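You operate a simulated robot arm through the tools that you are given. There is no shell and no other tool.

You run a simulated two-armed robot. Do the job below in one go: nothing can be reset, and whatever is moved stays where it is left.

Task
Take the black loop from the upper small drawer and press it onto the nameplate in the small press.
Fine: pull the drawer well out and shut it after; blue knob to LOOP; free the green knob after the loop stands lengthwise on the middle; lever down and up, green knob latched again. Leave the other loops. Where these are worked on the way, their far stop is far enough and under half their travel is too little: upper small drawer.

It is judged by the outcome, as a careful person would: the job done as asked, and still so three seconds after it is handed in. It fails if anything else is knocked over, pushed out of place, dropped, spilled or broken.

Robot
Two 7-joint arms with fingered hands on one trunk that stands fixed in place. Base frame: the origin is at the foot of the trunk, x ahead of it, y to its left, z up. Units: cm, degrees, N and s.
The left shoulder is at [6, 13.8, 92.2], the right one opposite. With the tool pointing down near the work surface each hand reaches from about 42 to 92 cm from the base axis, measured 20 degrees to its own side. Payload 4 kg a hand.
Tool frame (each hand has its own): the origin (TCP) lies between the finger pads and is the grasp point; the fingertips stand 3.6 cm ahead of it; z points along the fingers, y is the line along which they close. The gripper opens to 12 cm; its body begins 4.2 cm behind the TCP. The gripper is a hand of 5 fingers: y runs from the thumb to the fingers, the wrist lies at [-1.5, -10.9, -20] in the tool frame, and closing takes about 1.5 s.
Orientation is told as [roll, pitch, yaw] about the base's x, y, z axes, in that order, counted from this pose: with the fingers straight down and the wrist toward the robot, the tool's x, y and z point along [0, 1, 0], [1, 0, 0] and [0, 0, -1] of the base frame.

Tools
- The arms move only by the tool apply_moves. It takes "left_plan", "right_plan" or both (then of equal length, played together; a hand with none holds still); each is a list of rows, each a list of 3 entries, a list of its own where there are three numbers: the shift along the base's x, y, z in cm, then the turn, a rotation vector about the base's x, y, z in degrees, then the opening, from 0 (shut) to 1 (fully open). In form: [[[tx, ty, tz], [rx, ry, rz], grip], ...]. A call has 1 to 20 rows; each row is the pose to reach, as a shift and turn from the pose commanded when the call began. Each row takes 0.2 s and may step no farther than 5 cm and 8.6 degrees from the row before; otherwise, or with a gripper value out of range, the whole call is refused. A pose out of reach is approached as far as the arm can. The call stops where the force on the tool passes 90 N (or 10 N more than at its start, if that is more) or the arm is blocked; 0.2 s more then pass. Each finger travels about 15.3 cm/s and halts on what it meets, pressing with about 22 N; the grip force reading is that of the motor and also rises with nothing between the fingers. The clock runs only during rows and for 0.2 s after the last one: add rows that repeat a pose to give the fingers time. The reply holds the time, the measured pose of the TCP, the force on the tool along the base axes, the opening and the grip force, in the units named above and with some noise, with the torque about the TCP (base axes, N m) and any sound that the robot's microphone picked up, and new pictures: "show" is both (left out), scene, wrist or none (wrist: the cameras of the hands that moved).
- Cameras (640 x 400 px; columns grow to the right, rows downward): "scene" is now at [5.95, 0.61, 159.16]; the picture's right is [-0.02, -1.00, 0.00], its down [-0.48, 0.01, -0.88] and it looks along [0.88, -0.02, -0.48] (base axes); focal length 328 px, centre (320, 200). "left" rides on the left gripper at [-6.9, -7.9, -13.1] in its tool frame; the picture's right is [-0.78, -0.29, 0.55], its down [0.55, -0.73, 0.40] and it looks along [0.29, 0.61, 0.74] (tool axes); focal length 222 px, centre (320, 200). "right" rides on the right gripper at [6.9, -7.9, -13.1] in its tool frame; the picture's right is [-0.78, 0.29, -0.55], its down [-0.55, -0.73, 0.40] and it looks along [-0.29, 0.61, 0.74] (tool axes); focal length 222 px, centre (320, 200). There is no depth. A picture from a camera that has moved, and an enlarged one, comes with that camera's place and axes in the base frame and with its lens. The place of the scene camera against the robot may be out by one fixed shift of up to 2.5 cm in any direction.
- raise_lower(by): slides the trunk up (or, below 0, down) by that many cm; the arms and the scene camera ride with it, the base frame stays. It gives what a move gives, with no picture.
- hand_shape(shape, hand): the hand has 5 fingers and takes this shape, open, in about a second: jaw (thumb against the fingers, like two jaws); tri (thumb and two fingers); tip (a fingertip pinch); poke (one finger out to press); point (the index stretched); flat (the hand flat); cup (the hand cupped); fist (a fist). The gripper value then closes the fingers along that shape, each until it touches; the sizes above hold for jaw. It gives what a move gives, with no picture.
- aim_head(pan, tilt): turns the head with the scene camera to pan (to the left, within 86 degrees either way) and tilt (down, from -29 to 69), counted from straight ahead of the robot. It gives what a move gives, and a new picture of the scene camera.
- enlarge(camera, box): a new picture of the part [left, top, right, bottom] of that camera's present view, enlarged. The clock stands still meanwhile.
- finish_job(): hands the job in; it is judged then, once.

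Places have to be worked out from the pictures, the camera data and where the tool is seen. Open the grippers and draw the arms clear of the work before you hand the job in, unless the task says otherwise.

The tools are called after "Request:" by a JSON object that holds its "method" and its "body". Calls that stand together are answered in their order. apply_moves: Moves the arms, as the interface text tells. Its arguments: {"type":"object","properties":{"left_plan":{"type":"array","items":{"type":"array"}},"right_plan":{"type":"array","items":{"type":"array"}},"show":{"type":"string","enum":["both","scene","wrist","none"]}},"required":[]} The other tools are called the same way: raise_lower (by) moves the trunk up or down; hand_shape (shape, hand) gives the hand a shape; aim_head (pan, tilt) turns the head that bears the scene camera; enlarge (camera, box) takes an enlarged picture of a part of a camera's view; finish_job () hands the job in.

At the start:

```text
t: 0.0
left_tool_pos: [44.45, 20.19, 143.05]
left_tcp_rot: [0.0, 0.1, 0.1]
left_ft_force: [0.1, 0.6, -0.6]
left_wrist_torque: [0.02, -0.05, -0.02]
left_gripper_width: 11.94
left_gripper_force: 0.0
left_shape: jaw
right_tool_pos: [40.31, -8.95, 143.93]
right_tcp_rot: [0.1, 0.0, -0.1]
right_ft_force: [-0.1, 0.1, -0.9]
right_wrist_torque: [0.01, 0.01, -0.02]
right_gripper_width: 11.96
right_gripper_force: 0.0
right_shape: jaw
trunk travel left (down, up): [-50.0, 9.0]
head pan, tilt (commanded): [-1.2, 28.5]
```

scene: 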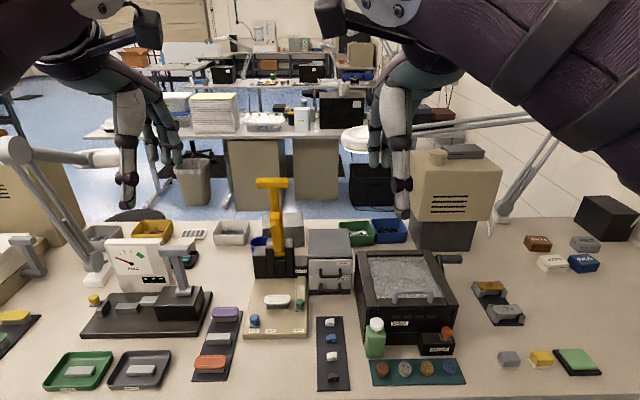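
right: 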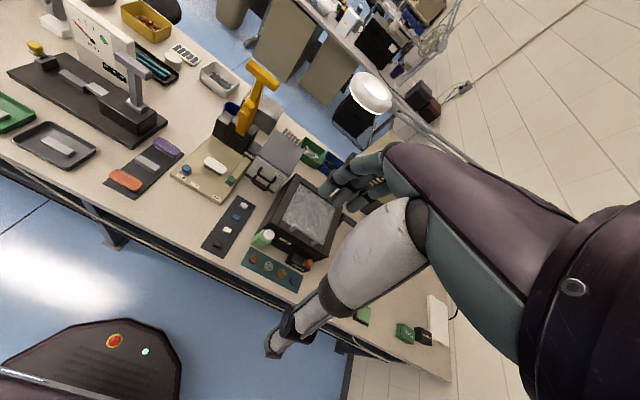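
left: 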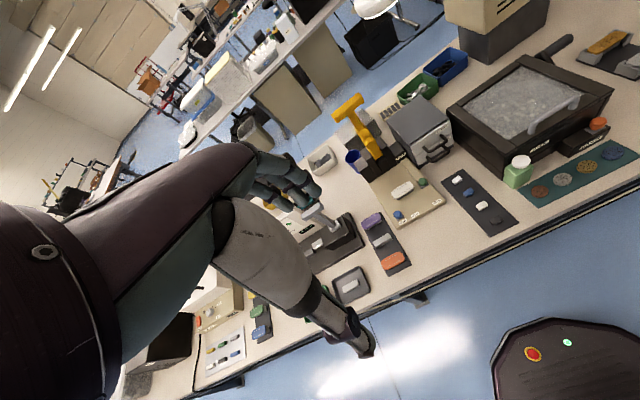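

The pictures show a small press with a yellow lever at the middle of the bench, and a small drawer unit right of it. I enlarge these parts to look closer.

Request:
{"method": "enlarge", "body": {"camera": "scene", "box": [230, 170, 370, 350]}}

Request:
{"method": "enlarge", "body": {"camera": "scene", "box": [290, 210, 370, 310]}}

Request:
{"method": "enlarge", "body": {"camera": "left", "box": [320, 80, 480, 240]}}

Request:
{"method": "enlarge", "body": {"camera": "right", "box": [160, 50, 320, 210]}}

```text
2.22 times, centred on (300, 260) of scene
camera zoom: at [5.95, 0.61, 159.16], right [-0.02, -1.0, 0.0], down [-0.48, 0.01, -0.88], along [0.88, -0.02, -0.48], focal length 728 px, centre (364, 67)
```

zoom: 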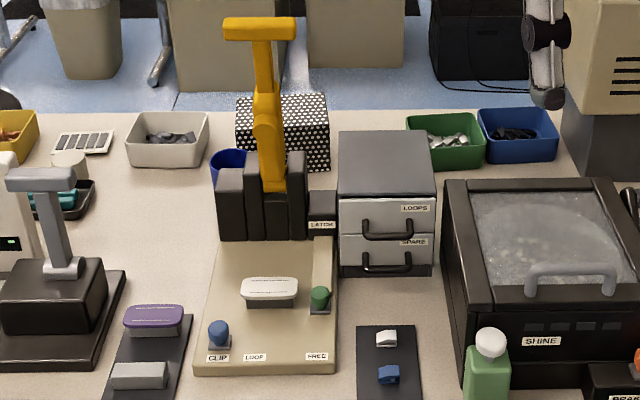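

```text
4.00 times, centred on (330, 260) of scene
camera zoom: at [5.95, 0.61, 159.16], right [-0.02, -1.0, 0.0], down [-0.48, 0.01, -0.88], along [0.88, -0.02, -0.48], focal length 1310 px, centre (280, -40)
```

zoom: 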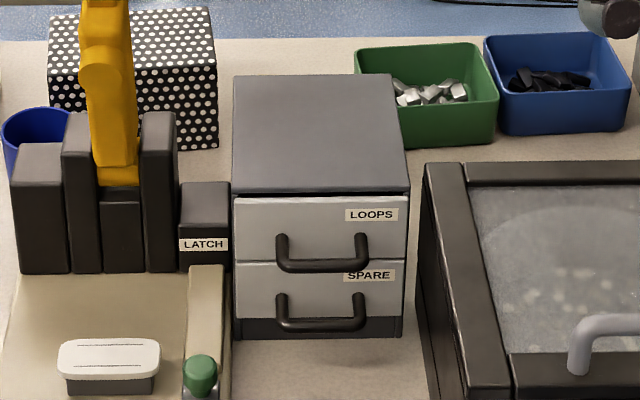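

```text
2.50 times, centred on (400, 160) of left
camera zoom: at [36.58, 13.34, 155.93], right [-0.29, -0.78, -0.55], down [-0.73, 0.55, -0.4], along [0.61, 0.29, -0.74], focal length 555 px, centre (120, 300)
```

zoom: 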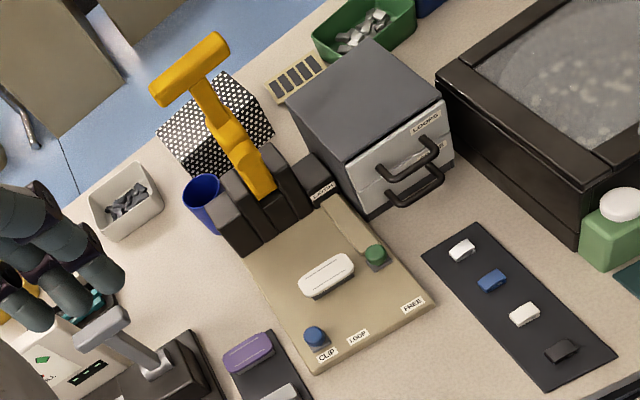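

```text
2.50 times, centred on (240, 130) of right
camera zoom: at [32.44, -2.05, 157.0], right [0.29, -0.78, 0.55], down [-0.73, -0.55, -0.4], along [0.61, -0.29, -0.74], focal length 555 px, centre (520, 375)
```

zoom: 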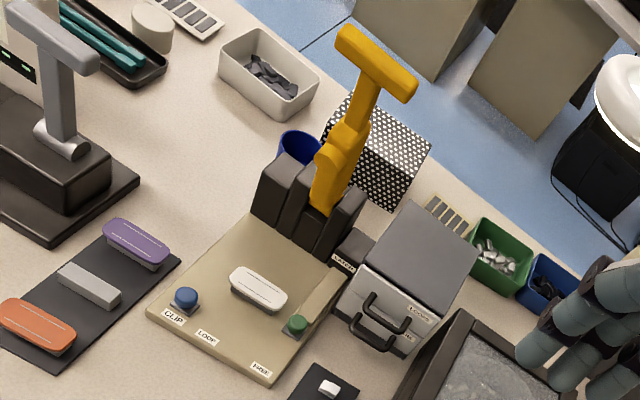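

Triangulating with the two wrist cameras puts the nameplate near (80, 11, 80), green knob near (80, 4, 78), blue knob near (74, 17.7, 78), and the lever bar near (88, 11, 118). I enlarge the drawer unit and knobs further before moving.

Request:
{"method": "enlarge", "body": {"camera": "left", "box": [380, 90, 460, 170]}}

Request:
{"method": "enlarge", "body": {"camera": "right", "box": [220, 120, 300, 200]}}

Request:
{"method": "enlarge", "body": {"camera": "left", "box": [370, 150, 450, 230]}}

Request:
{"method": "enlarge", "body": {"camera": "right", "box": [160, 130, 260, 210]}}

Request:
{"method": "enlarge", "body": {"camera": "scene", "box": [240, 250, 320, 350]}}

```text
5.00 times, centred on (420, 130) of left
camera zoom: at [36.58, 13.34, 155.93], right [-0.29, -0.78, -0.55], down [-0.73, 0.55, -0.4], along [0.61, 0.29, -0.74], focal length 1111 px, centre (-180, 550)
```

zoom: 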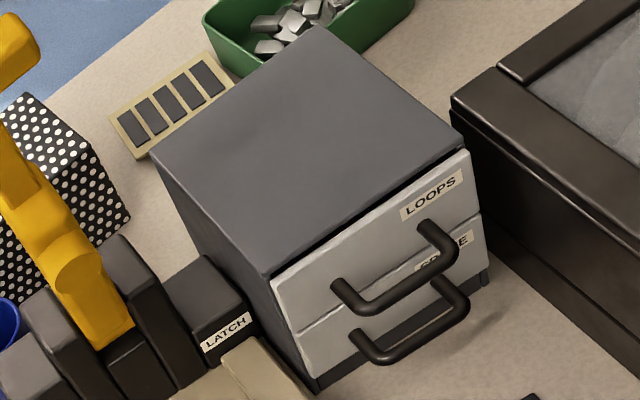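

```text
5.00 times, centred on (260, 160) of right
camera zoom: at [32.44, -2.05, 157.0], right [0.29, -0.78, 0.55], down [-0.73, -0.55, -0.4], along [0.61, -0.29, -0.74], focal length 1111 px, centre (620, 400)
```

zoom: 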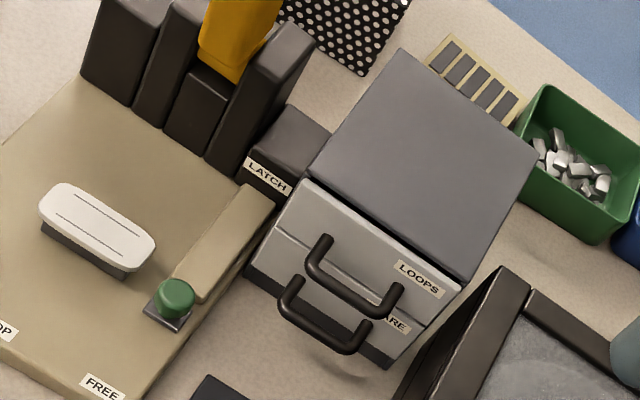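

```text
5.00 times, centred on (410, 190) of left
camera zoom: at [36.58, 13.34, 155.93], right [-0.29, -0.78, -0.55], down [-0.73, 0.55, -0.4], along [0.61, 0.29, -0.74], focal length 1111 px, centre (-130, 250)
```

zoom: 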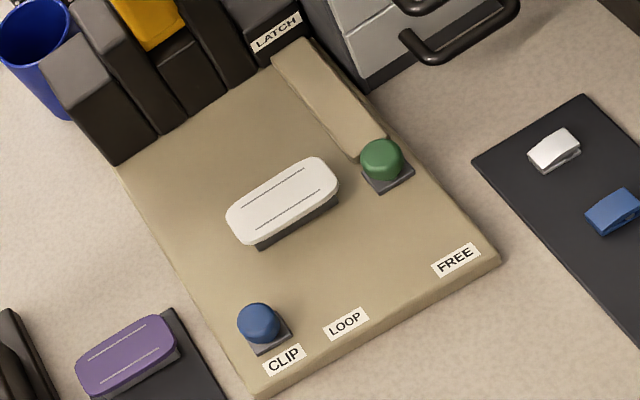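

```text
5.00 times, centred on (210, 170) of right
camera zoom: at [32.44, -2.05, 157.0], right [0.29, -0.78, 0.55], down [-0.73, -0.55, -0.4], along [0.61, -0.29, -0.74], focal length 1111 px, centre (870, 350)
```

zoom: 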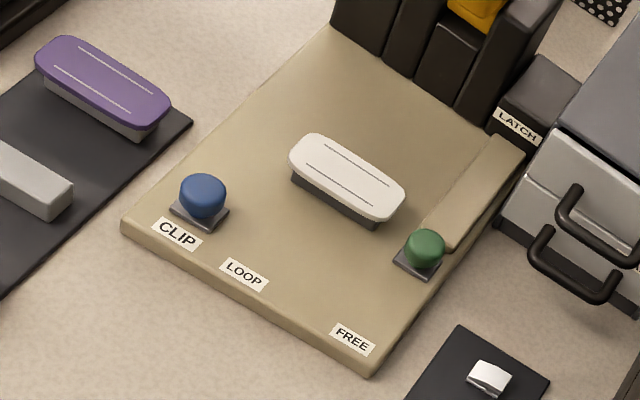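

```text
4.00 times, centred on (280, 300) of scene
camera zoom: at [5.95, 0.61, 159.16], right [-0.02, -1.0, 0.0], down [-0.48, 0.01, -0.88], along [0.88, -0.02, -0.48], focal length 1310 px, centre (480, -200)
```

zoom: 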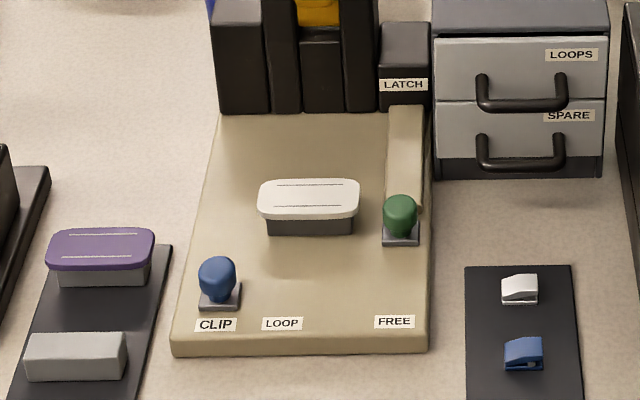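

The drawer's upper handle bar is about at (84.6, -5.5, 85), running along y, with the face near x = 88. I move the right hand nearer for a better view and try the tip shape on it, as well as checking how the hand looks.

Request:
{"method": "hand_shape", "body": {"hand": "right", "shape": "tip"}}

Request:
{"method": "apply_moves", "body": {"right_plan": [[[2.5, 0.6, -4], [0, 0, 0], 1], [[5, 1.2, -8], [0, 0, 0], 1], [[7.5, 1.8, -12], [0, 0, 0], 1], [[10, 2.4, -16], [0, 0, 0], 1], [[12.5, 3, -20], [0, 0, 0], 1], [[15, 3.6, -24], [0, 0, 0], 1], [[17.5, 4.2, -28], [0, 0, 0], 1], [[20, 5, -32], [0, 0, 0], 1], [[20, 5, -32], [0, 0, 0], 1]], "show": "both"}}

```text
t: 0.9
left_tool_pos: [44.52, 20.1, 142.89]
left_tcp_rot: [0.0, 0.0, 0.1]
left_ft_force: [-0.4, 0.6, 0.1]
left_wrist_torque: [0.02, -0.02, 0.0]
left_gripper_width: 11.95
left_gripper_force: 0.1
left_shape: jaw
right_tool_pos: [40.24, -8.91, 143.84]
right_tcp_rot: [0.0, 0.1, 0.1]
right_ft_force: [0.5, -0.4, 0.4]
right_wrist_torque: [-0.01, -0.01, 0.0]
right_gripper_width: 11.97
right_gripper_force: 0.0
right_shape: tip
trunk travel left (down, up): [-50.0, 9.0]
head pan, tilt (commanded): [-1.2, 28.5]
```

```text
t: 2.9
left_tool_pos: [44.44, 20.12, 142.89]
left_tcp_rot: [0.0, 0.0, 0.0]
left_ft_force: [0.3, -0.5, -0.4]
left_wrist_torque: [-0.03, -0.03, 0.01]
left_gripper_width: 11.97
left_gripper_force: 0.0
left_shape: jaw
right_tool_pos: [60.25, -3.85, 112.08]
right_tcp_rot: [0.0, 0.1, 0.0]
right_ft_force: [-0.9, 0.3, -0.2]
right_wrist_torque: [-0.01, -0.02, -0.02]
right_gripper_width: 11.96
right_gripper_force: 0.1
right_shape: tip
trunk travel left (down, up): [-50.0, 9.0]
head pan, tilt (commanded): [-1.2, 28.5]
camera scene: at [5.88, 0.58, 159.16], right [-0.02, -1.0, 0.0], down [-0.48, 0.01, -0.88], along [0.88, -0.02, -0.48], focal length 328 px, centre (320, 200)
camera right: at [52.29, 3.04, 125.16], right [0.29, -0.79, 0.55], down [-0.73, -0.55, -0.4], along [0.61, -0.29, -0.74], focal length 222 px, centre (320, 200)
```

scene: 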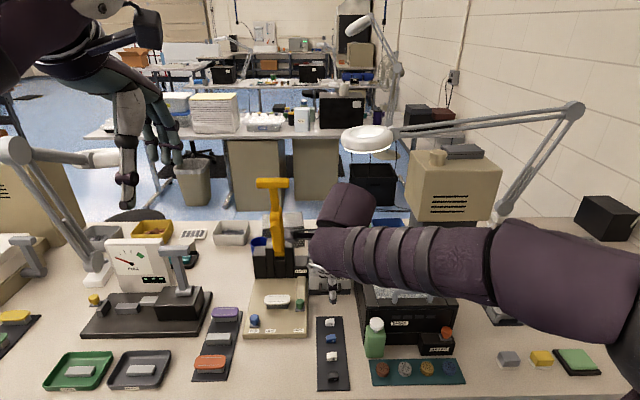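
right: 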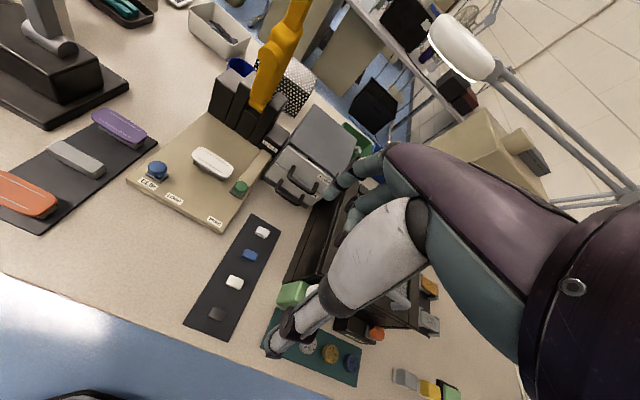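

The hand moved well. I enlarge the wrist view to see how the fingers stand in the tip shape and to measure the drawer again.

Request:
{"method": "enlarge", "body": {"camera": "right", "box": [240, 130, 420, 370]}}

Request:
{"method": "enlarge", "body": {"camera": "right", "box": [210, 80, 370, 220]}}

Request:
{"method": "enlarge", "body": {"camera": "scene", "box": [250, 170, 450, 320]}}

Request:
{"method": "enlarge", "body": {"camera": "left", "box": [300, 40, 500, 200]}}

```text
1.67 times, centred on (330, 250) of right
camera zoom: at [52.29, 3.04, 125.16], right [0.29, -0.79, 0.55], down [-0.73, -0.55, -0.4], along [0.61, -0.29, -0.74], focal length 370 px, centre (303, 117)
```

zoom: 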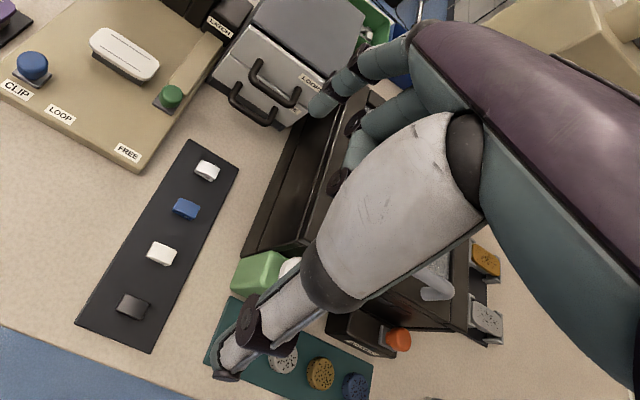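

```text
2.86 times, centred on (290, 150) of right
camera zoom: at [52.29, 3.04, 125.16], right [0.29, -0.79, 0.55], down [-0.73, -0.55, -0.4], along [0.61, -0.29, -0.74], focal length 635 px, centre (406, 343)
```

zoom: 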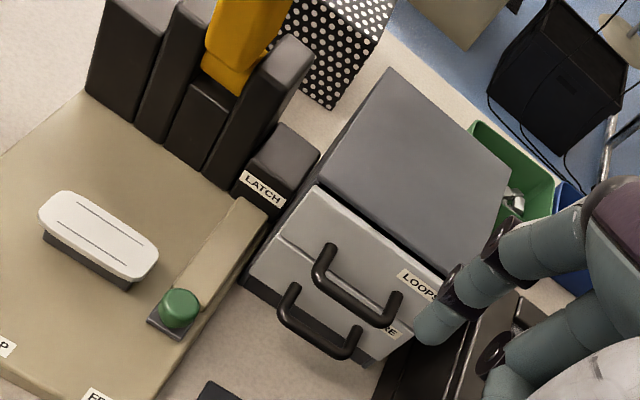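

```text
2.67 times, centred on (350, 245) of scene
camera zoom: at [5.88, 0.58, 159.16], right [-0.02, -1.0, 0.0], down [-0.48, 0.01, -0.88], along [0.88, -0.02, -0.48], focal length 873 px, centre (240, 80)
```

zoom: 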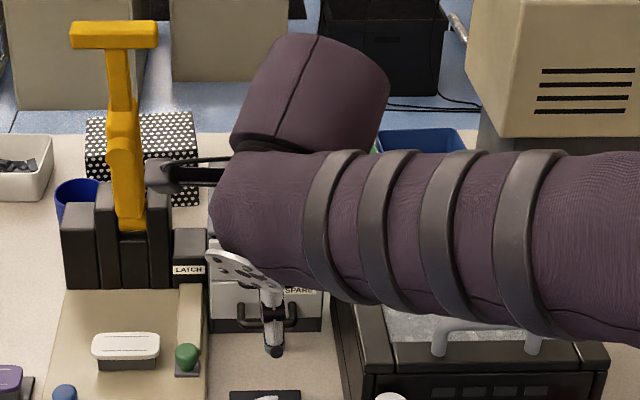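

```text
2.50 times, centred on (400, 120) of left
camera zoom: at [36.5, 13.31, 155.95], right [-0.29, -0.78, -0.55], down [-0.73, 0.55, -0.4], along [0.61, 0.29, -0.74], focal length 555 px, centre (120, 400)
```

zoom: 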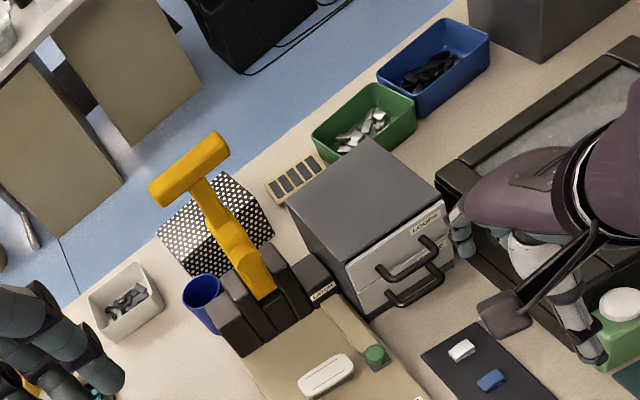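

The left camera sees the right hand from outside, so I can use it to watch. I move the right hand to about (70, -6, 101), tilt it 32 degrees forward and half-close it to see the fingers' form.

Request:
{"method": "apply_moves", "body": {"right_plan": [[[2.4, -0.5, -2.7], [0, -8, 0], 0.7], [[4.8, -1, -5.4], [0, -16, 0], 0.5], [[7.2, -1.6, -8.2], [0, -24, 0], 0.3], [[9.7, -2.1, -11], [0, -32, 0], 0.3], [[9.7, -2.1, -11], [0, -32, 0], 0.3]], "show": "both"}}

Request:
{"method": "enlarge", "body": {"camera": "left", "box": [340, 80, 500, 240]}}

Request:
{"method": "enlarge", "body": {"camera": "right", "box": [200, 80, 440, 320]}}

```text
t: 4.1
left_tool_pos: [44.33, 20.13, 142.91]
left_tcp_rot: [0.0, 0.0, 0.0]
left_ft_force: [-0.2, -0.4, -0.2]
left_wrist_torque: [0.0, 0.0, -0.01]
left_gripper_width: 11.95
left_gripper_force: 0.1
left_shape: jaw
right_tool_pos: [69.95, -5.86, 101.19]
right_tcp_rot: [0.0, -32.2, 0.0]
right_ft_force: [-0.2, 0.0, -0.6]
right_wrist_torque: [0.03, -0.01, 0.01]
right_gripper_width: 3.63
right_gripper_force: 0.1
right_shape: tip
trunk travel left (down, up): [-50.0, 9.0]
head pan, tilt (commanded): [-1.2, 28.5]
camera scene: at [5.88, 0.64, 159.16], right [-0.02, -1.0, 0.0], down [-0.48, 0.01, -0.88], along [0.88, -0.02, -0.48], focal length 328 px, centre (320, 200)
camera right: at [56.3, 0.97, 108.01], right [-0.04, -0.79, 0.62], down [-0.41, -0.55, -0.73], along [0.91, -0.29, -0.3], focal length 222 px, centre (320, 200)
```

scene: 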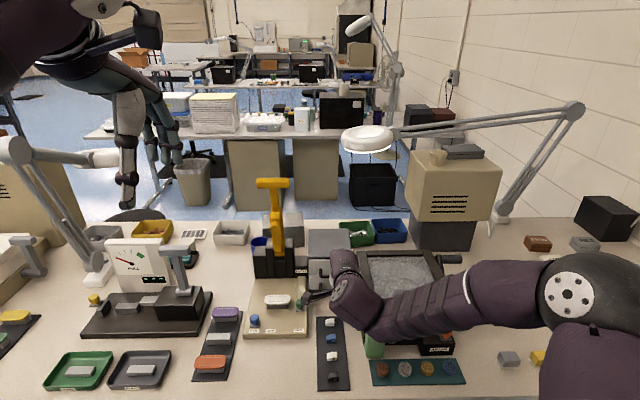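
right: 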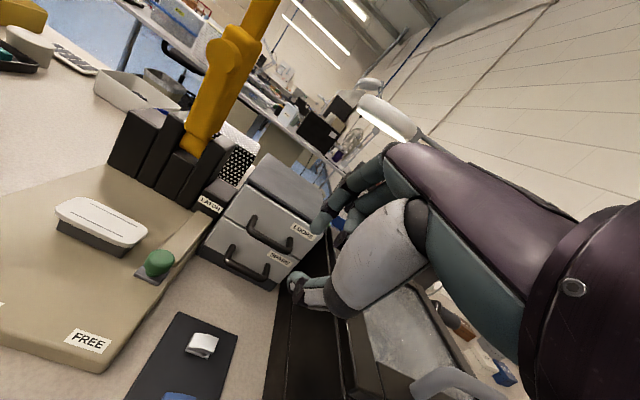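

```text
2.50 times, centred on (420, 160) of left
camera zoom: at [36.49, 13.38, 155.95], right [-0.29, -0.79, -0.55], down [-0.73, 0.55, -0.4], along [0.61, 0.29, -0.74], focal length 555 px, centre (70, 300)
```

zoom: 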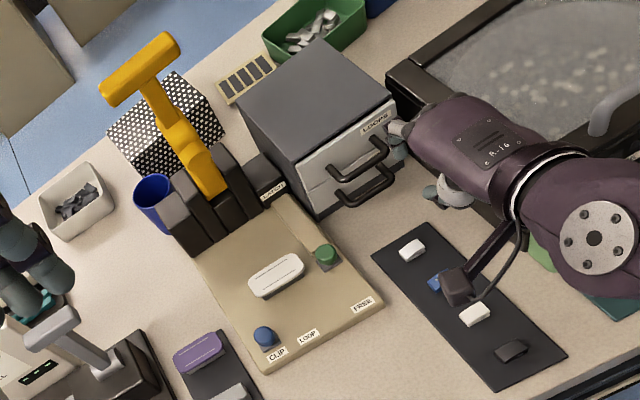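

```text
1.67 times, centred on (320, 200) of right
camera zoom: at [56.3, 0.97, 108.01], right [-0.04, -0.79, 0.62], down [-0.41, -0.55, -0.73], along [0.91, -0.29, -0.3], focal length 370 px, centre (320, 200)
```

zoom: 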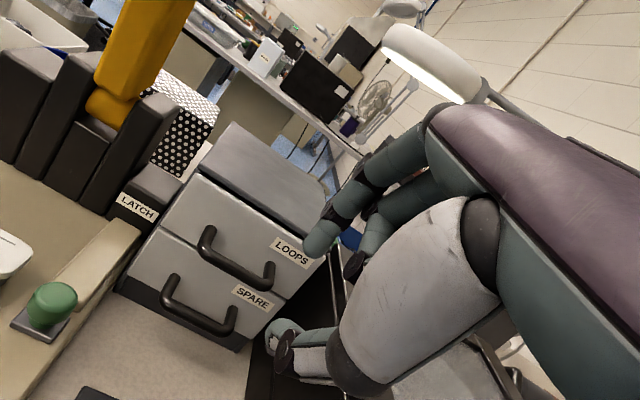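

The index finger's last part leans about 45 degrees to the tool axis, so at roughly 48 degrees of tilt it points straight down and can hook behind the bar. I move to a pre-hook pose with the fingertip above the gap behind the upper handle bar and look.

Request:
{"method": "apply_moves", "body": {"right_plan": [[[3.5, 0.1, -2.5], [0, -5, 0], 0.3], [[7, 0.3, -5], [0, -10, 0], 0.3], [[10, 0.4, -7.5], [0, -16, 0], 0.3], [[11.5, 0.4, -10], [0, -16, 0], 0.3], [[12.2, 0.4, -11], [0, -16, 0], 0.3], [[12.2, 0.4, -11], [0, -16, 0], 0.3]], "show": "both"}}

Request:
{"method": "enlarge", "body": {"camera": "right", "box": [200, 120, 400, 280]}}

Request:
{"method": "enlarge", "body": {"camera": "left", "box": [380, 80, 500, 200]}}

```text
t: 5.3
left_tool_pos: [43.78, 19.69, 143.24]
left_tcp_rot: [0.2, -0.2, -0.2]
left_ft_force: [0.0, -0.8, -0.6]
left_wrist_torque: [0.05, 0.03, -0.02]
left_gripper_width: 11.97
left_gripper_force: 0.1
left_shape: jaw
right_tool_pos: [81.7, -1.02, 91.8]
right_tcp_rot: [-0.3, -48.7, -0.7]
right_ft_force: [-79.2, -3.3, 22.7]
right_wrist_torque: [-0.15, -1.38, -0.34]
right_gripper_width: 2.65
right_gripper_force: 0.0
right_shape: tip
right hand out of reach, approached as far as the arm can: row 2, 3, 4, 5, 6
trunk travel left (down, up): [-50.0, 9.0]
head pan, tilt (commanded): [-1.2, 28.5]
stopped in row 6 (right hand): the force on the tool passed its limit at 100 N (the readings are from after the stop); the commanded pose is now the measured one
camera scene: at [4.77, 0.46, 159.24], right [-0.02, -1.0, 0.0], down [-0.47, 0.01, -0.88], along [0.88, -0.02, -0.47], focal length 328 px, centre (320, 200)
camera right: at [66.71, 5.93, 94.38], right [-0.23, -0.78, 0.58], down [-0.2, -0.55, -0.81], along [0.95, -0.3, -0.03], focal length 222 px, centre (320, 200)
```

scene: 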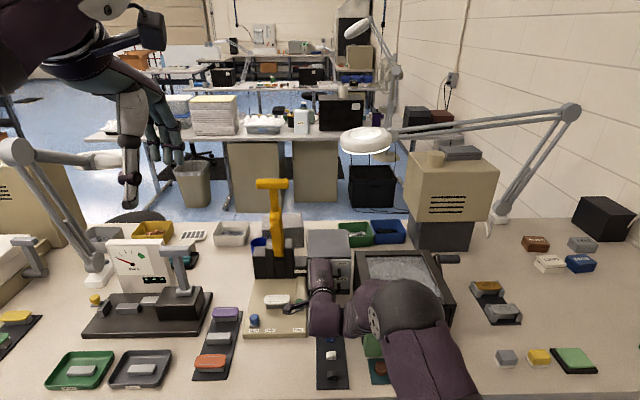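
right: 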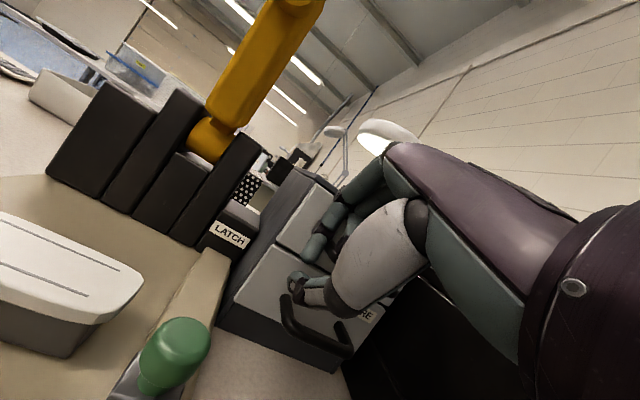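

```text
2.50 times, centred on (300, 200) of right
camera zoom: at [66.71, 5.93, 94.38], right [-0.23, -0.78, 0.58], down [-0.2, -0.55, -0.81], along [0.95, -0.3, -0.03], focal length 555 px, centre (370, 200)
```

zoom: 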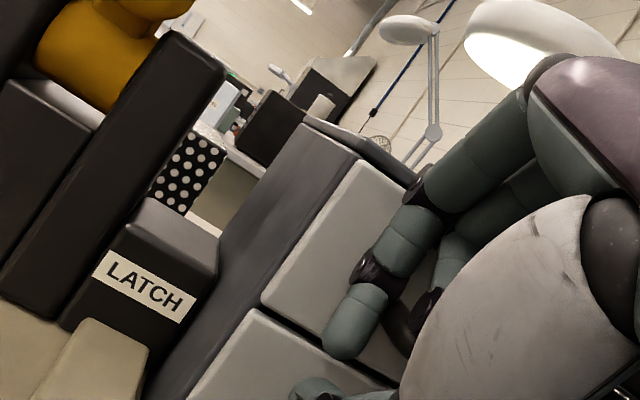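

```text
3.33 times, centred on (440, 140) of left
camera zoom: at [35.76, 13.01, 156.14], right [-0.29, -0.78, -0.55], down [-0.73, 0.55, -0.4], along [0.62, 0.29, -0.73], focal length 740 px, centre (-80, 400)
```

zoom: 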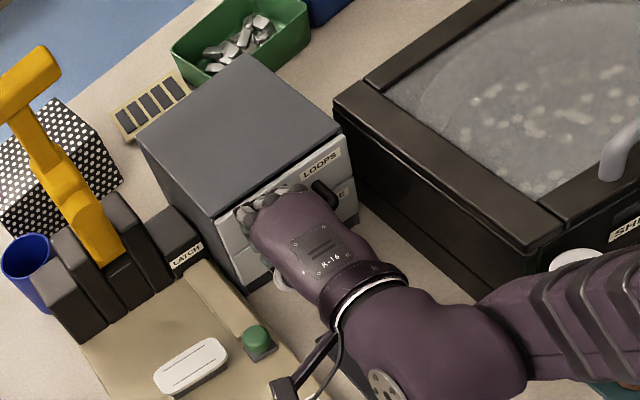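

The hand went out of reach at this tilt, drifted left and pressed on the drawer face (79 N). I back off straight away from the unit and tilt back, then check whether anything shifted.

Request:
{"method": "apply_moves", "body": {"right_plan": [[[-2, 0, 0.3], [0, 0, 0], 0.3], [[-5, 0, 1], [0, 4, 0], 0.3], [[-8, -1, 3], [0, 12, 0], 0.3], [[-10, -3, 6], [0, 18, 0], 0.3], [[-12, -5, 9], [0, 24, 0], 0.3], [[-12, -5, 9], [0, 24, 0], 0.3]], "show": "both"}}

Request:
{"method": "enlarge", "body": {"camera": "left", "box": [380, 90, 460, 170]}}

Request:
{"method": "enlarge", "body": {"camera": "scene", "box": [240, 210, 370, 310]}}

```text
t: 6.7
left_tool_pos: [44.68, 20.1, 142.93]
left_tcp_rot: [0.0, 0.0, -0.1]
left_ft_force: [0.2, 0.3, 0.1]
left_wrist_torque: [-0.03, -0.01, 0.0]
left_gripper_width: 11.98
left_gripper_force: 0.1
left_shape: jaw
right_tool_pos: [70.52, -6.48, 100.16]
right_tcp_rot: [-0.8, -24.3, -0.6]
right_ft_force: [-0.1, 0.0, -0.7]
right_wrist_torque: [-0.01, -0.03, -0.01]
right_gripper_width: 3.57
right_gripper_force: 0.0
right_shape: tip
trunk travel left (down, up): [-50.0, 9.0]
head pan, tilt (commanded): [-1.2, 28.5]
camera scene: at [5.99, 0.65, 159.15], right [-0.02, -1.0, 0.0], down [-0.48, 0.01, -0.88], along [0.88, -0.02, -0.48], focal length 328 px, centre (320, 200)
camera right: at [58.01, 0.73, 108.73], right [0.03, -0.78, 0.63], down [-0.52, -0.55, -0.66], along [0.86, -0.31, -0.42], focal length 222 px, centre (320, 200)
```

scene: 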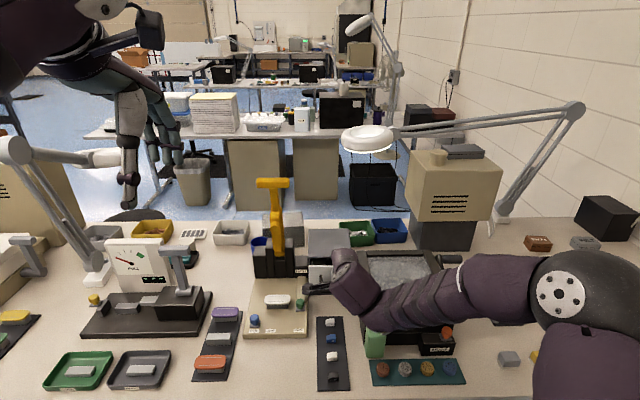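
right: 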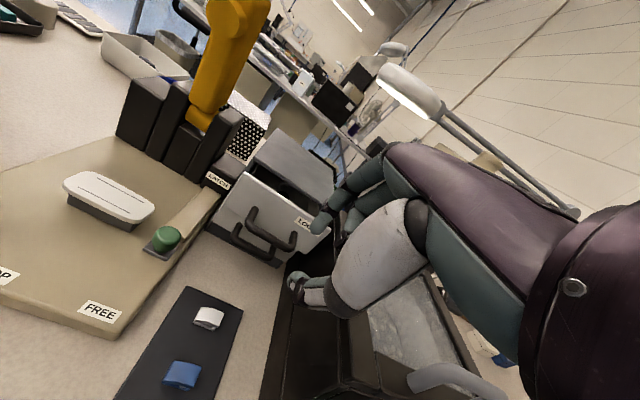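

```text
5.00 times, centred on (420, 130) of left
camera zoom: at [36.77, 13.29, 155.84], right [-0.29, -0.78, -0.55], down [-0.74, 0.55, -0.4], along [0.61, 0.29, -0.74], focal length 1111 px, centre (-180, 550)
```

zoom: 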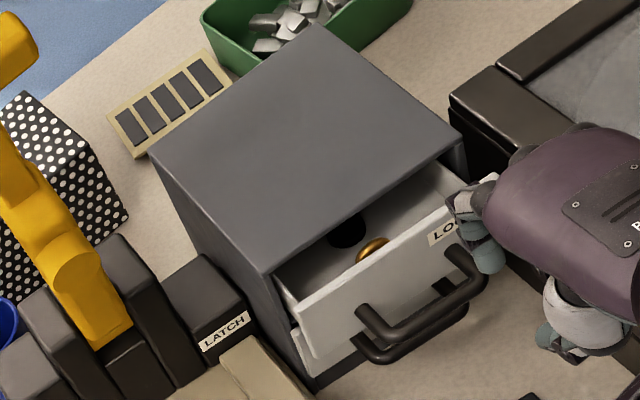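

```text
4.00 times, centred on (305, 260) of scene
camera zoom: at [5.99, 0.65, 159.15], right [-0.02, -1.0, 0.0], down [-0.48, 0.01, -0.88], along [0.88, -0.02, -0.48], focal length 1310 px, centre (380, -40)
```

zoom: 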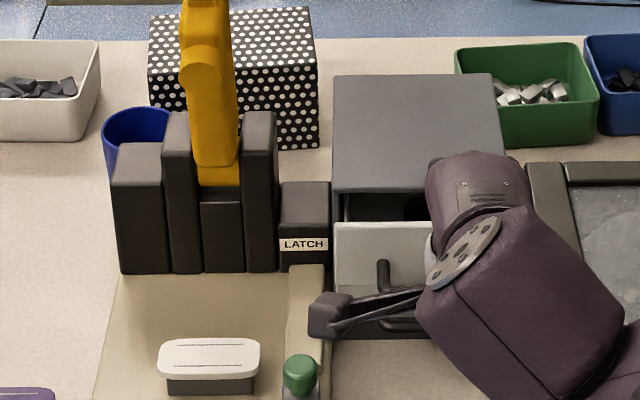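

The unit itself stands where it was (its top corners are at the same pixels), but the upper drawer now stands about 3 cm open. I try the poke shape on the right hand to see whether a single straight finger suits hooking behind the bar.

Request:
{"method": "hand_shape", "body": {"hand": "right", "shape": "poke"}}

Request:
{"method": "enlarge", "body": {"camera": "right", "box": [200, 80, 440, 320]}}

Request:
{"method": "enlarge", "body": {"camera": "left", "box": [380, 80, 500, 200]}}

```text
t: 7.6
left_tool_pos: [44.7, 19.89, 142.84]
left_tcp_rot: [-0.1, 0.2, -0.1]
left_ft_force: [0.3, -0.4, 0.1]
left_wrist_torque: [0.01, 0.02, -0.01]
left_gripper_width: 11.96
left_gripper_force: 0.1
left_shape: jaw
right_tool_pos: [70.45, -6.4, 100.2]
right_tcp_rot: [-0.7, -24.3, -0.6]
right_ft_force: [-0.7, -0.9, 0.0]
right_wrist_torque: [0.01, -0.01, 0.01]
right_gripper_width: 0.02
right_gripper_force: 0.1
right_shape: poke
trunk travel left (down, up): [-50.0, 9.0]
head pan, tilt (commanded): [-1.2, 28.5]
```

```text
1.67 times, centred on (320, 200) of right
camera zoom: at [58.01, 0.71, 108.73], right [0.03, -0.78, 0.63], down [-0.52, -0.55, -0.66], along [0.86, -0.31, -0.42], focal length 370 px, centre (320, 200)
```

zoom: 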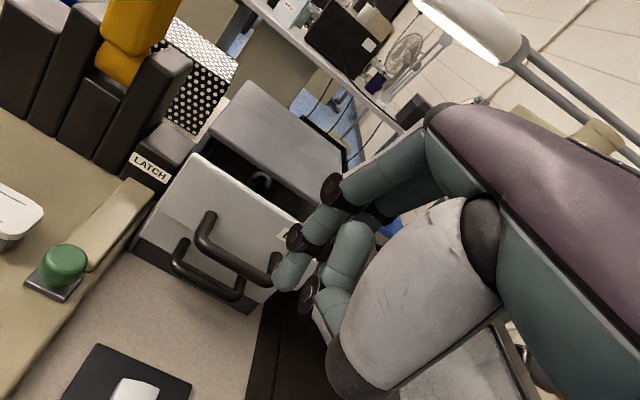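

```text
3.33 times, centred on (440, 140) of left
camera zoom: at [36.71, 13.24, 155.86], right [-0.29, -0.78, -0.55], down [-0.73, 0.55, -0.4], along [0.61, 0.29, -0.74], focal length 740 px, centre (-80, 400)
```

zoom: 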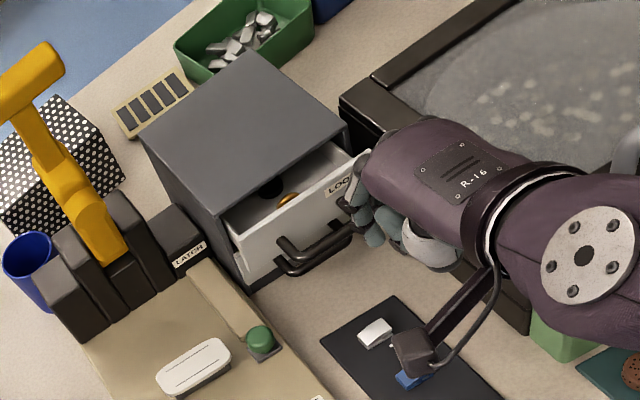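

The poke shape gives one fairly straight index finger with the thumb folded away, which suits hooking. The bar is now about (81.9, -5.5, 85.4); I move to a pose above and in front of it with 30 degrees tilt, staying clear, and check reach.

Request:
{"method": "apply_moves", "body": {"right_plan": [[[2.5, 0.3, -2], [0.3, -3, 0.3], 1], [[5, 0.6, -4], [0.7, -6, 0.6], 1], [[7, 0.9, -6], [0.7, -6, 0.6], 1], [[7.5, 0.9, -7.5], [0.7, -6, 0.6], 1], [[7.5, 0.9, -7.5], [0.7, -6, 0.6], 1]], "show": "both"}}

Request:
{"method": "enlarge", "body": {"camera": "right", "box": [220, 150, 380, 310]}}

Request:
{"method": "enlarge", "body": {"camera": "left", "box": [380, 80, 500, 200]}}

```text
t: 8.8
left_tool_pos: [44.67, 19.99, 142.76]
left_tcp_rot: [0.0, 0.2, -0.1]
left_ft_force: [0.1, 0.0, 0.5]
left_wrist_torque: [-0.03, 0.01, 0.01]
left_gripper_width: 11.98
left_gripper_force: 0.0
left_shape: jaw
right_tool_pos: [77.82, -5.52, 92.33]
right_tcp_rot: [0.0, -30.1, -0.4]
right_ft_force: [-0.4, -0.8, -1.0]
right_wrist_torque: [0.06, -0.04, -0.04]
right_gripper_width: 0.0
right_gripper_force: 0.0
right_shape: poke
trunk travel left (down, up): [-50.0, 9.0]
head pan, tilt (commanded): [-1.2, 28.5]
camera scene: at [5.98, 0.62, 159.14], right [-0.02, -1.0, 0.0], down [-0.48, 0.01, -0.88], along [0.88, -0.02, -0.48], focal length 328 px, centre (320, 200)
camera right: at [64.54, 1.34, 99.77], right [-0.03, -0.79, 0.62], down [-0.44, -0.55, -0.71], along [0.9, -0.29, -0.33], focal length 222 px, centre (320, 200)
```

scene: 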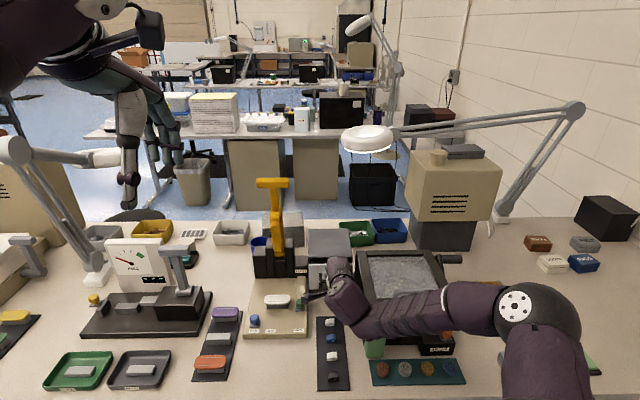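
right: 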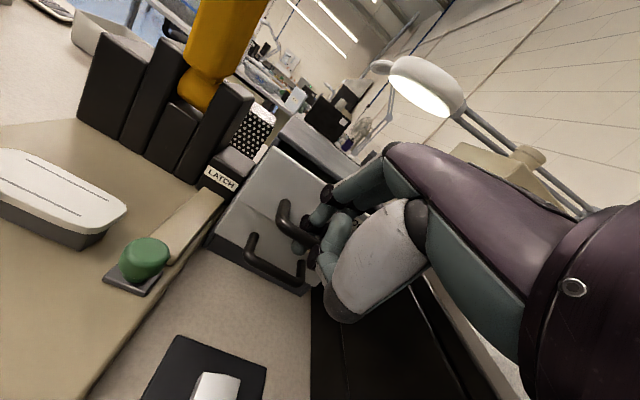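

```text
2.50 times, centred on (300, 230) of right
camera zoom: at [64.54, 1.34, 99.77], right [-0.03, -0.79, 0.62], down [-0.44, -0.55, -0.71], along [0.9, -0.29, -0.33], focal length 555 px, centre (370, 125)
```

zoom: 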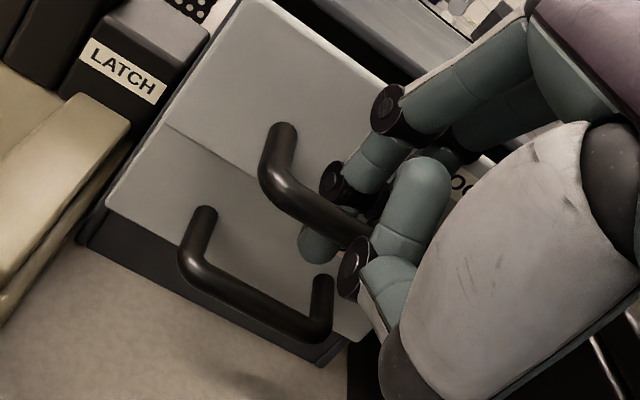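

```text
3.33 times, centred on (440, 140) of left
camera zoom: at [36.75, 13.26, 155.83], right [-0.29, -0.78, -0.55], down [-0.74, 0.55, -0.4], along [0.61, 0.29, -0.74], focal length 740 px, centre (-80, 400)
```

zoom: 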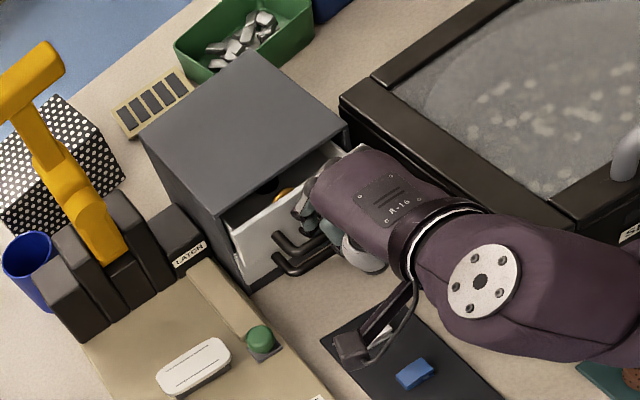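

The bar hides part of the index finger, with the tip showing beneath it, so the finger already stands behind the bar. I pull gently straight back toward the robot.

Request:
{"method": "apply_moves", "body": {"right_plan": [[[-1, 0, 0], [0, 0, 0], 1], [[-2, 0, 0], [0, 0, 0], 1], [[-3, 0, 0], [0, 0, 0], 1], [[-4, 0, 0], [0, 0, 0], 1], [[-5, 0, 0], [0, 0, 0], 1], [[-5, 0, 0], [0, 0, 0], 1]], "show": "wrist"}}

Request:
{"method": "enlarge", "body": {"camera": "right", "box": [220, 150, 380, 310]}}

Request:
{"method": "enlarge", "body": {"camera": "left", "box": [380, 80, 500, 200]}}

```text
t: 10.2
left_tool_pos: [44.47, 20.03, 142.97]
left_tcp_rot: [0.0, 0.1, -0.1]
left_ft_force: [-0.6, 0.4, 0.3]
left_wrist_torque: [0.0, 0.0, -0.04]
left_gripper_width: 11.99
left_gripper_force: 0.1
left_shape: jaw
right_tool_pos: [73.05, -5.6, 92.55]
right_tcp_rot: [0.2, -30.4, -0.3]
right_ft_force: [0.0, -0.2, 0.1]
right_wrist_torque: [0.03, -0.02, -0.02]
right_gripper_width: 0.01
right_gripper_force: 0.0
right_shape: poke
trunk travel left (down, up): [-50.0, 9.0]
head pan, tilt (commanded): [-1.2, 28.5]
camera right: at [59.56, 1.3, 99.88], right [-0.03, -0.79, 0.62], down [-0.44, -0.55, -0.72], along [0.9, -0.29, -0.33], focal length 222 px, centre (320, 200)
```

right: 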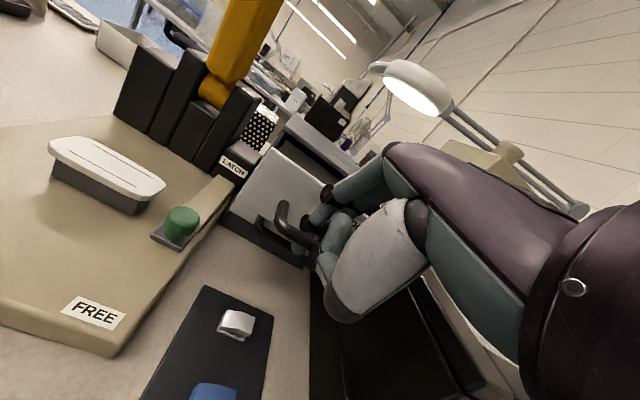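

```text
2.50 times, centred on (300, 230) of right
camera zoom: at [59.56, 1.3, 99.88], right [-0.03, -0.79, 0.62], down [-0.44, -0.55, -0.72], along [0.9, -0.29, -0.33], focal length 555 px, centre (370, 125)
```

zoom: 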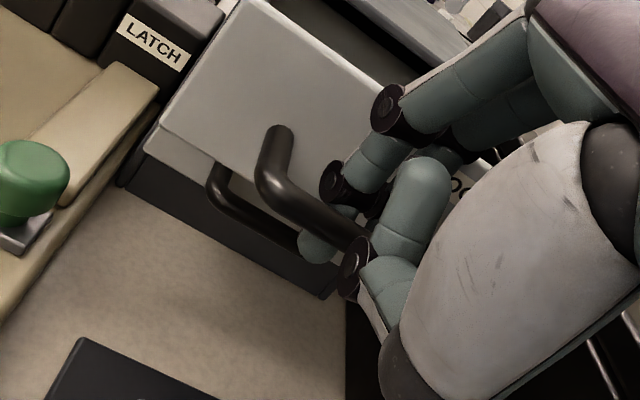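

```text
3.33 times, centred on (440, 140) of left
camera zoom: at [36.73, 13.25, 155.86], right [-0.29, -0.78, -0.55], down [-0.74, 0.55, -0.4], along [0.61, 0.29, -0.74], focal length 740 px, centre (-80, 400)
```

zoom: 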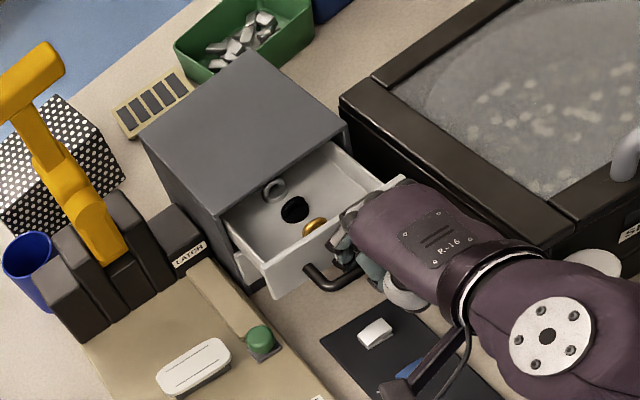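

The drawer follows with no load; inside stand grey, black and gold rings in a row. I keep pulling in the same line toward its stop.

Request:
{"method": "apply_moves", "body": {"right_plan": [[[-0.8, 0, 0], [0, 0, 0], 1], [[-1.6, 0, 0], [0, 0, 0], 1], [[-2.4, 0, 0], [0, 0, 0], 1], [[-3.2, 0, 0], [0, 0, 0], 1], [[-4, 0, 0], [0, 0, 0], 1], [[-4, 0, 0], [0, 0, 0], 1]], "show": "wrist"}}

Request:
{"method": "enlarge", "body": {"camera": "left", "box": [380, 80, 500, 200]}}

```text
t: 11.6
left_tool_pos: [44.66, 20.07, 142.84]
left_tcp_rot: [0.0, 0.1, -0.1]
left_ft_force: [-0.1, -0.6, 0.5]
left_wrist_torque: [0.02, -0.01, 0.01]
left_gripper_width: 11.99
left_gripper_force: 0.2
left_shape: jaw
right_tool_pos: [68.95, -5.71, 92.61]
right_tcp_rot: [0.1, -30.4, -0.5]
right_ft_force: [0.5, 0.3, 0.6]
right_wrist_torque: [-0.03, -0.01, -0.02]
right_gripper_width: 0.02
right_gripper_force: 0.1
right_shape: poke
trunk travel left (down, up): [-50.0, 9.0]
head pan, tilt (commanded): [-1.2, 28.5]
camera right: at [55.54, 1.3, 99.92], right [-0.03, -0.79, 0.62], down [-0.44, -0.55, -0.72], along [0.9, -0.29, -0.33], focal length 222 px, centre (320, 200)
```

right: 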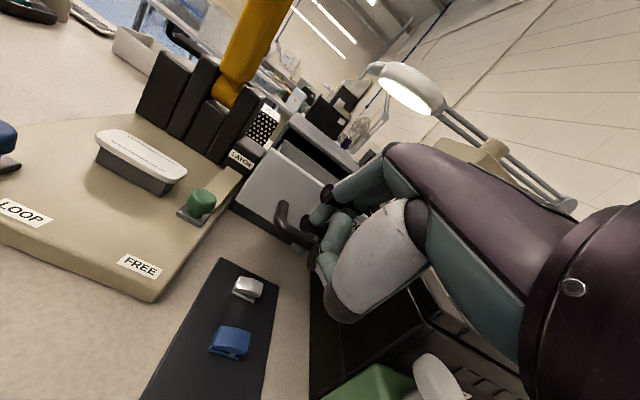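

```text
3.33 times, centred on (440, 140) of left
camera zoom: at [36.72, 13.24, 155.86], right [-0.29, -0.78, -0.55], down [-0.74, 0.55, -0.4], along [0.61, 0.29, -0.74], focal length 740 px, centre (-80, 400)
```

zoom: 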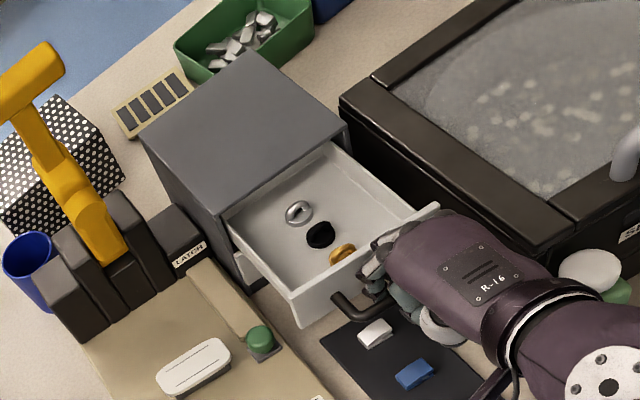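

The drawer is now about 10 cm out. I pull on a little to find its stop.

Request:
{"method": "apply_moves", "body": {"right_plan": [[[-0.7, 0, 0], [0, 0, 0], 1], [[-1.4, 0, 0], [0, 0, 0], 1], [[-2.1, 0, 0], [0, 0, 0], 1], [[-2.8, 0, 0], [0, 0, 0], 1], [[-2.8, 0, 0], [0, 0, 0], 1]], "show": "wrist"}}

Request:
{"method": "enlarge", "body": {"camera": "left", "box": [380, 80, 500, 200]}}

```text
t: 12.8
left_tool_pos: [45.14, 20.09, 142.67]
left_tcp_rot: [-0.1, 0.4, -0.1]
left_ft_force: [0.0, 0.0, 0.7]
left_wrist_torque: [0.04, -0.02, 0.03]
left_gripper_width: 11.99
left_gripper_force: 0.1
left_shape: jaw
right_tool_pos: [66.69, -5.79, 92.52]
right_tcp_rot: [0.1, -30.4, -0.8]
right_ft_force: [46.6, 2.8, -10.2]
right_wrist_torque: [0.04, -0.42, -0.16]
right_gripper_width: 0.02
right_gripper_force: 0.0
right_shape: poke
trunk travel left (down, up): [-50.0, 9.0]
head pan, tilt (commanded): [-1.2, 28.5]
camera right: at [53.41, 1.28, 99.81], right [-0.04, -0.79, 0.62], down [-0.44, -0.54, -0.72], along [0.9, -0.3, -0.33], focal length 222 px, centre (320, 200)
```

right: 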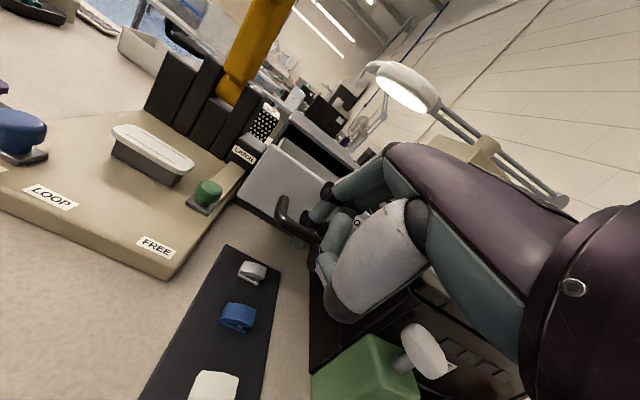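

```text
3.33 times, centred on (440, 140) of left
camera zoom: at [37.33, 13.28, 155.69], right [-0.3, -0.78, -0.55], down [-0.74, 0.55, -0.39], along [0.61, 0.29, -0.74], focal length 740 px, centre (-80, 400)
```

zoom: 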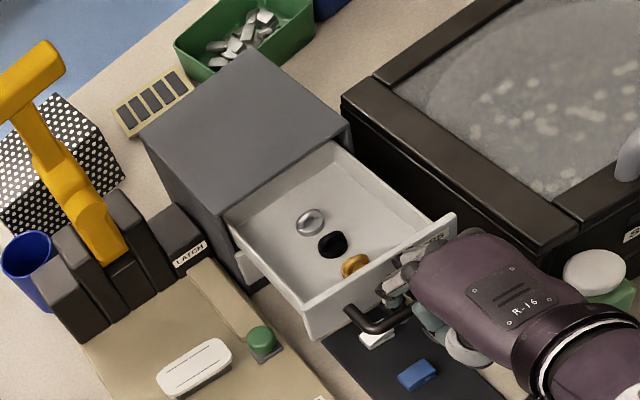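

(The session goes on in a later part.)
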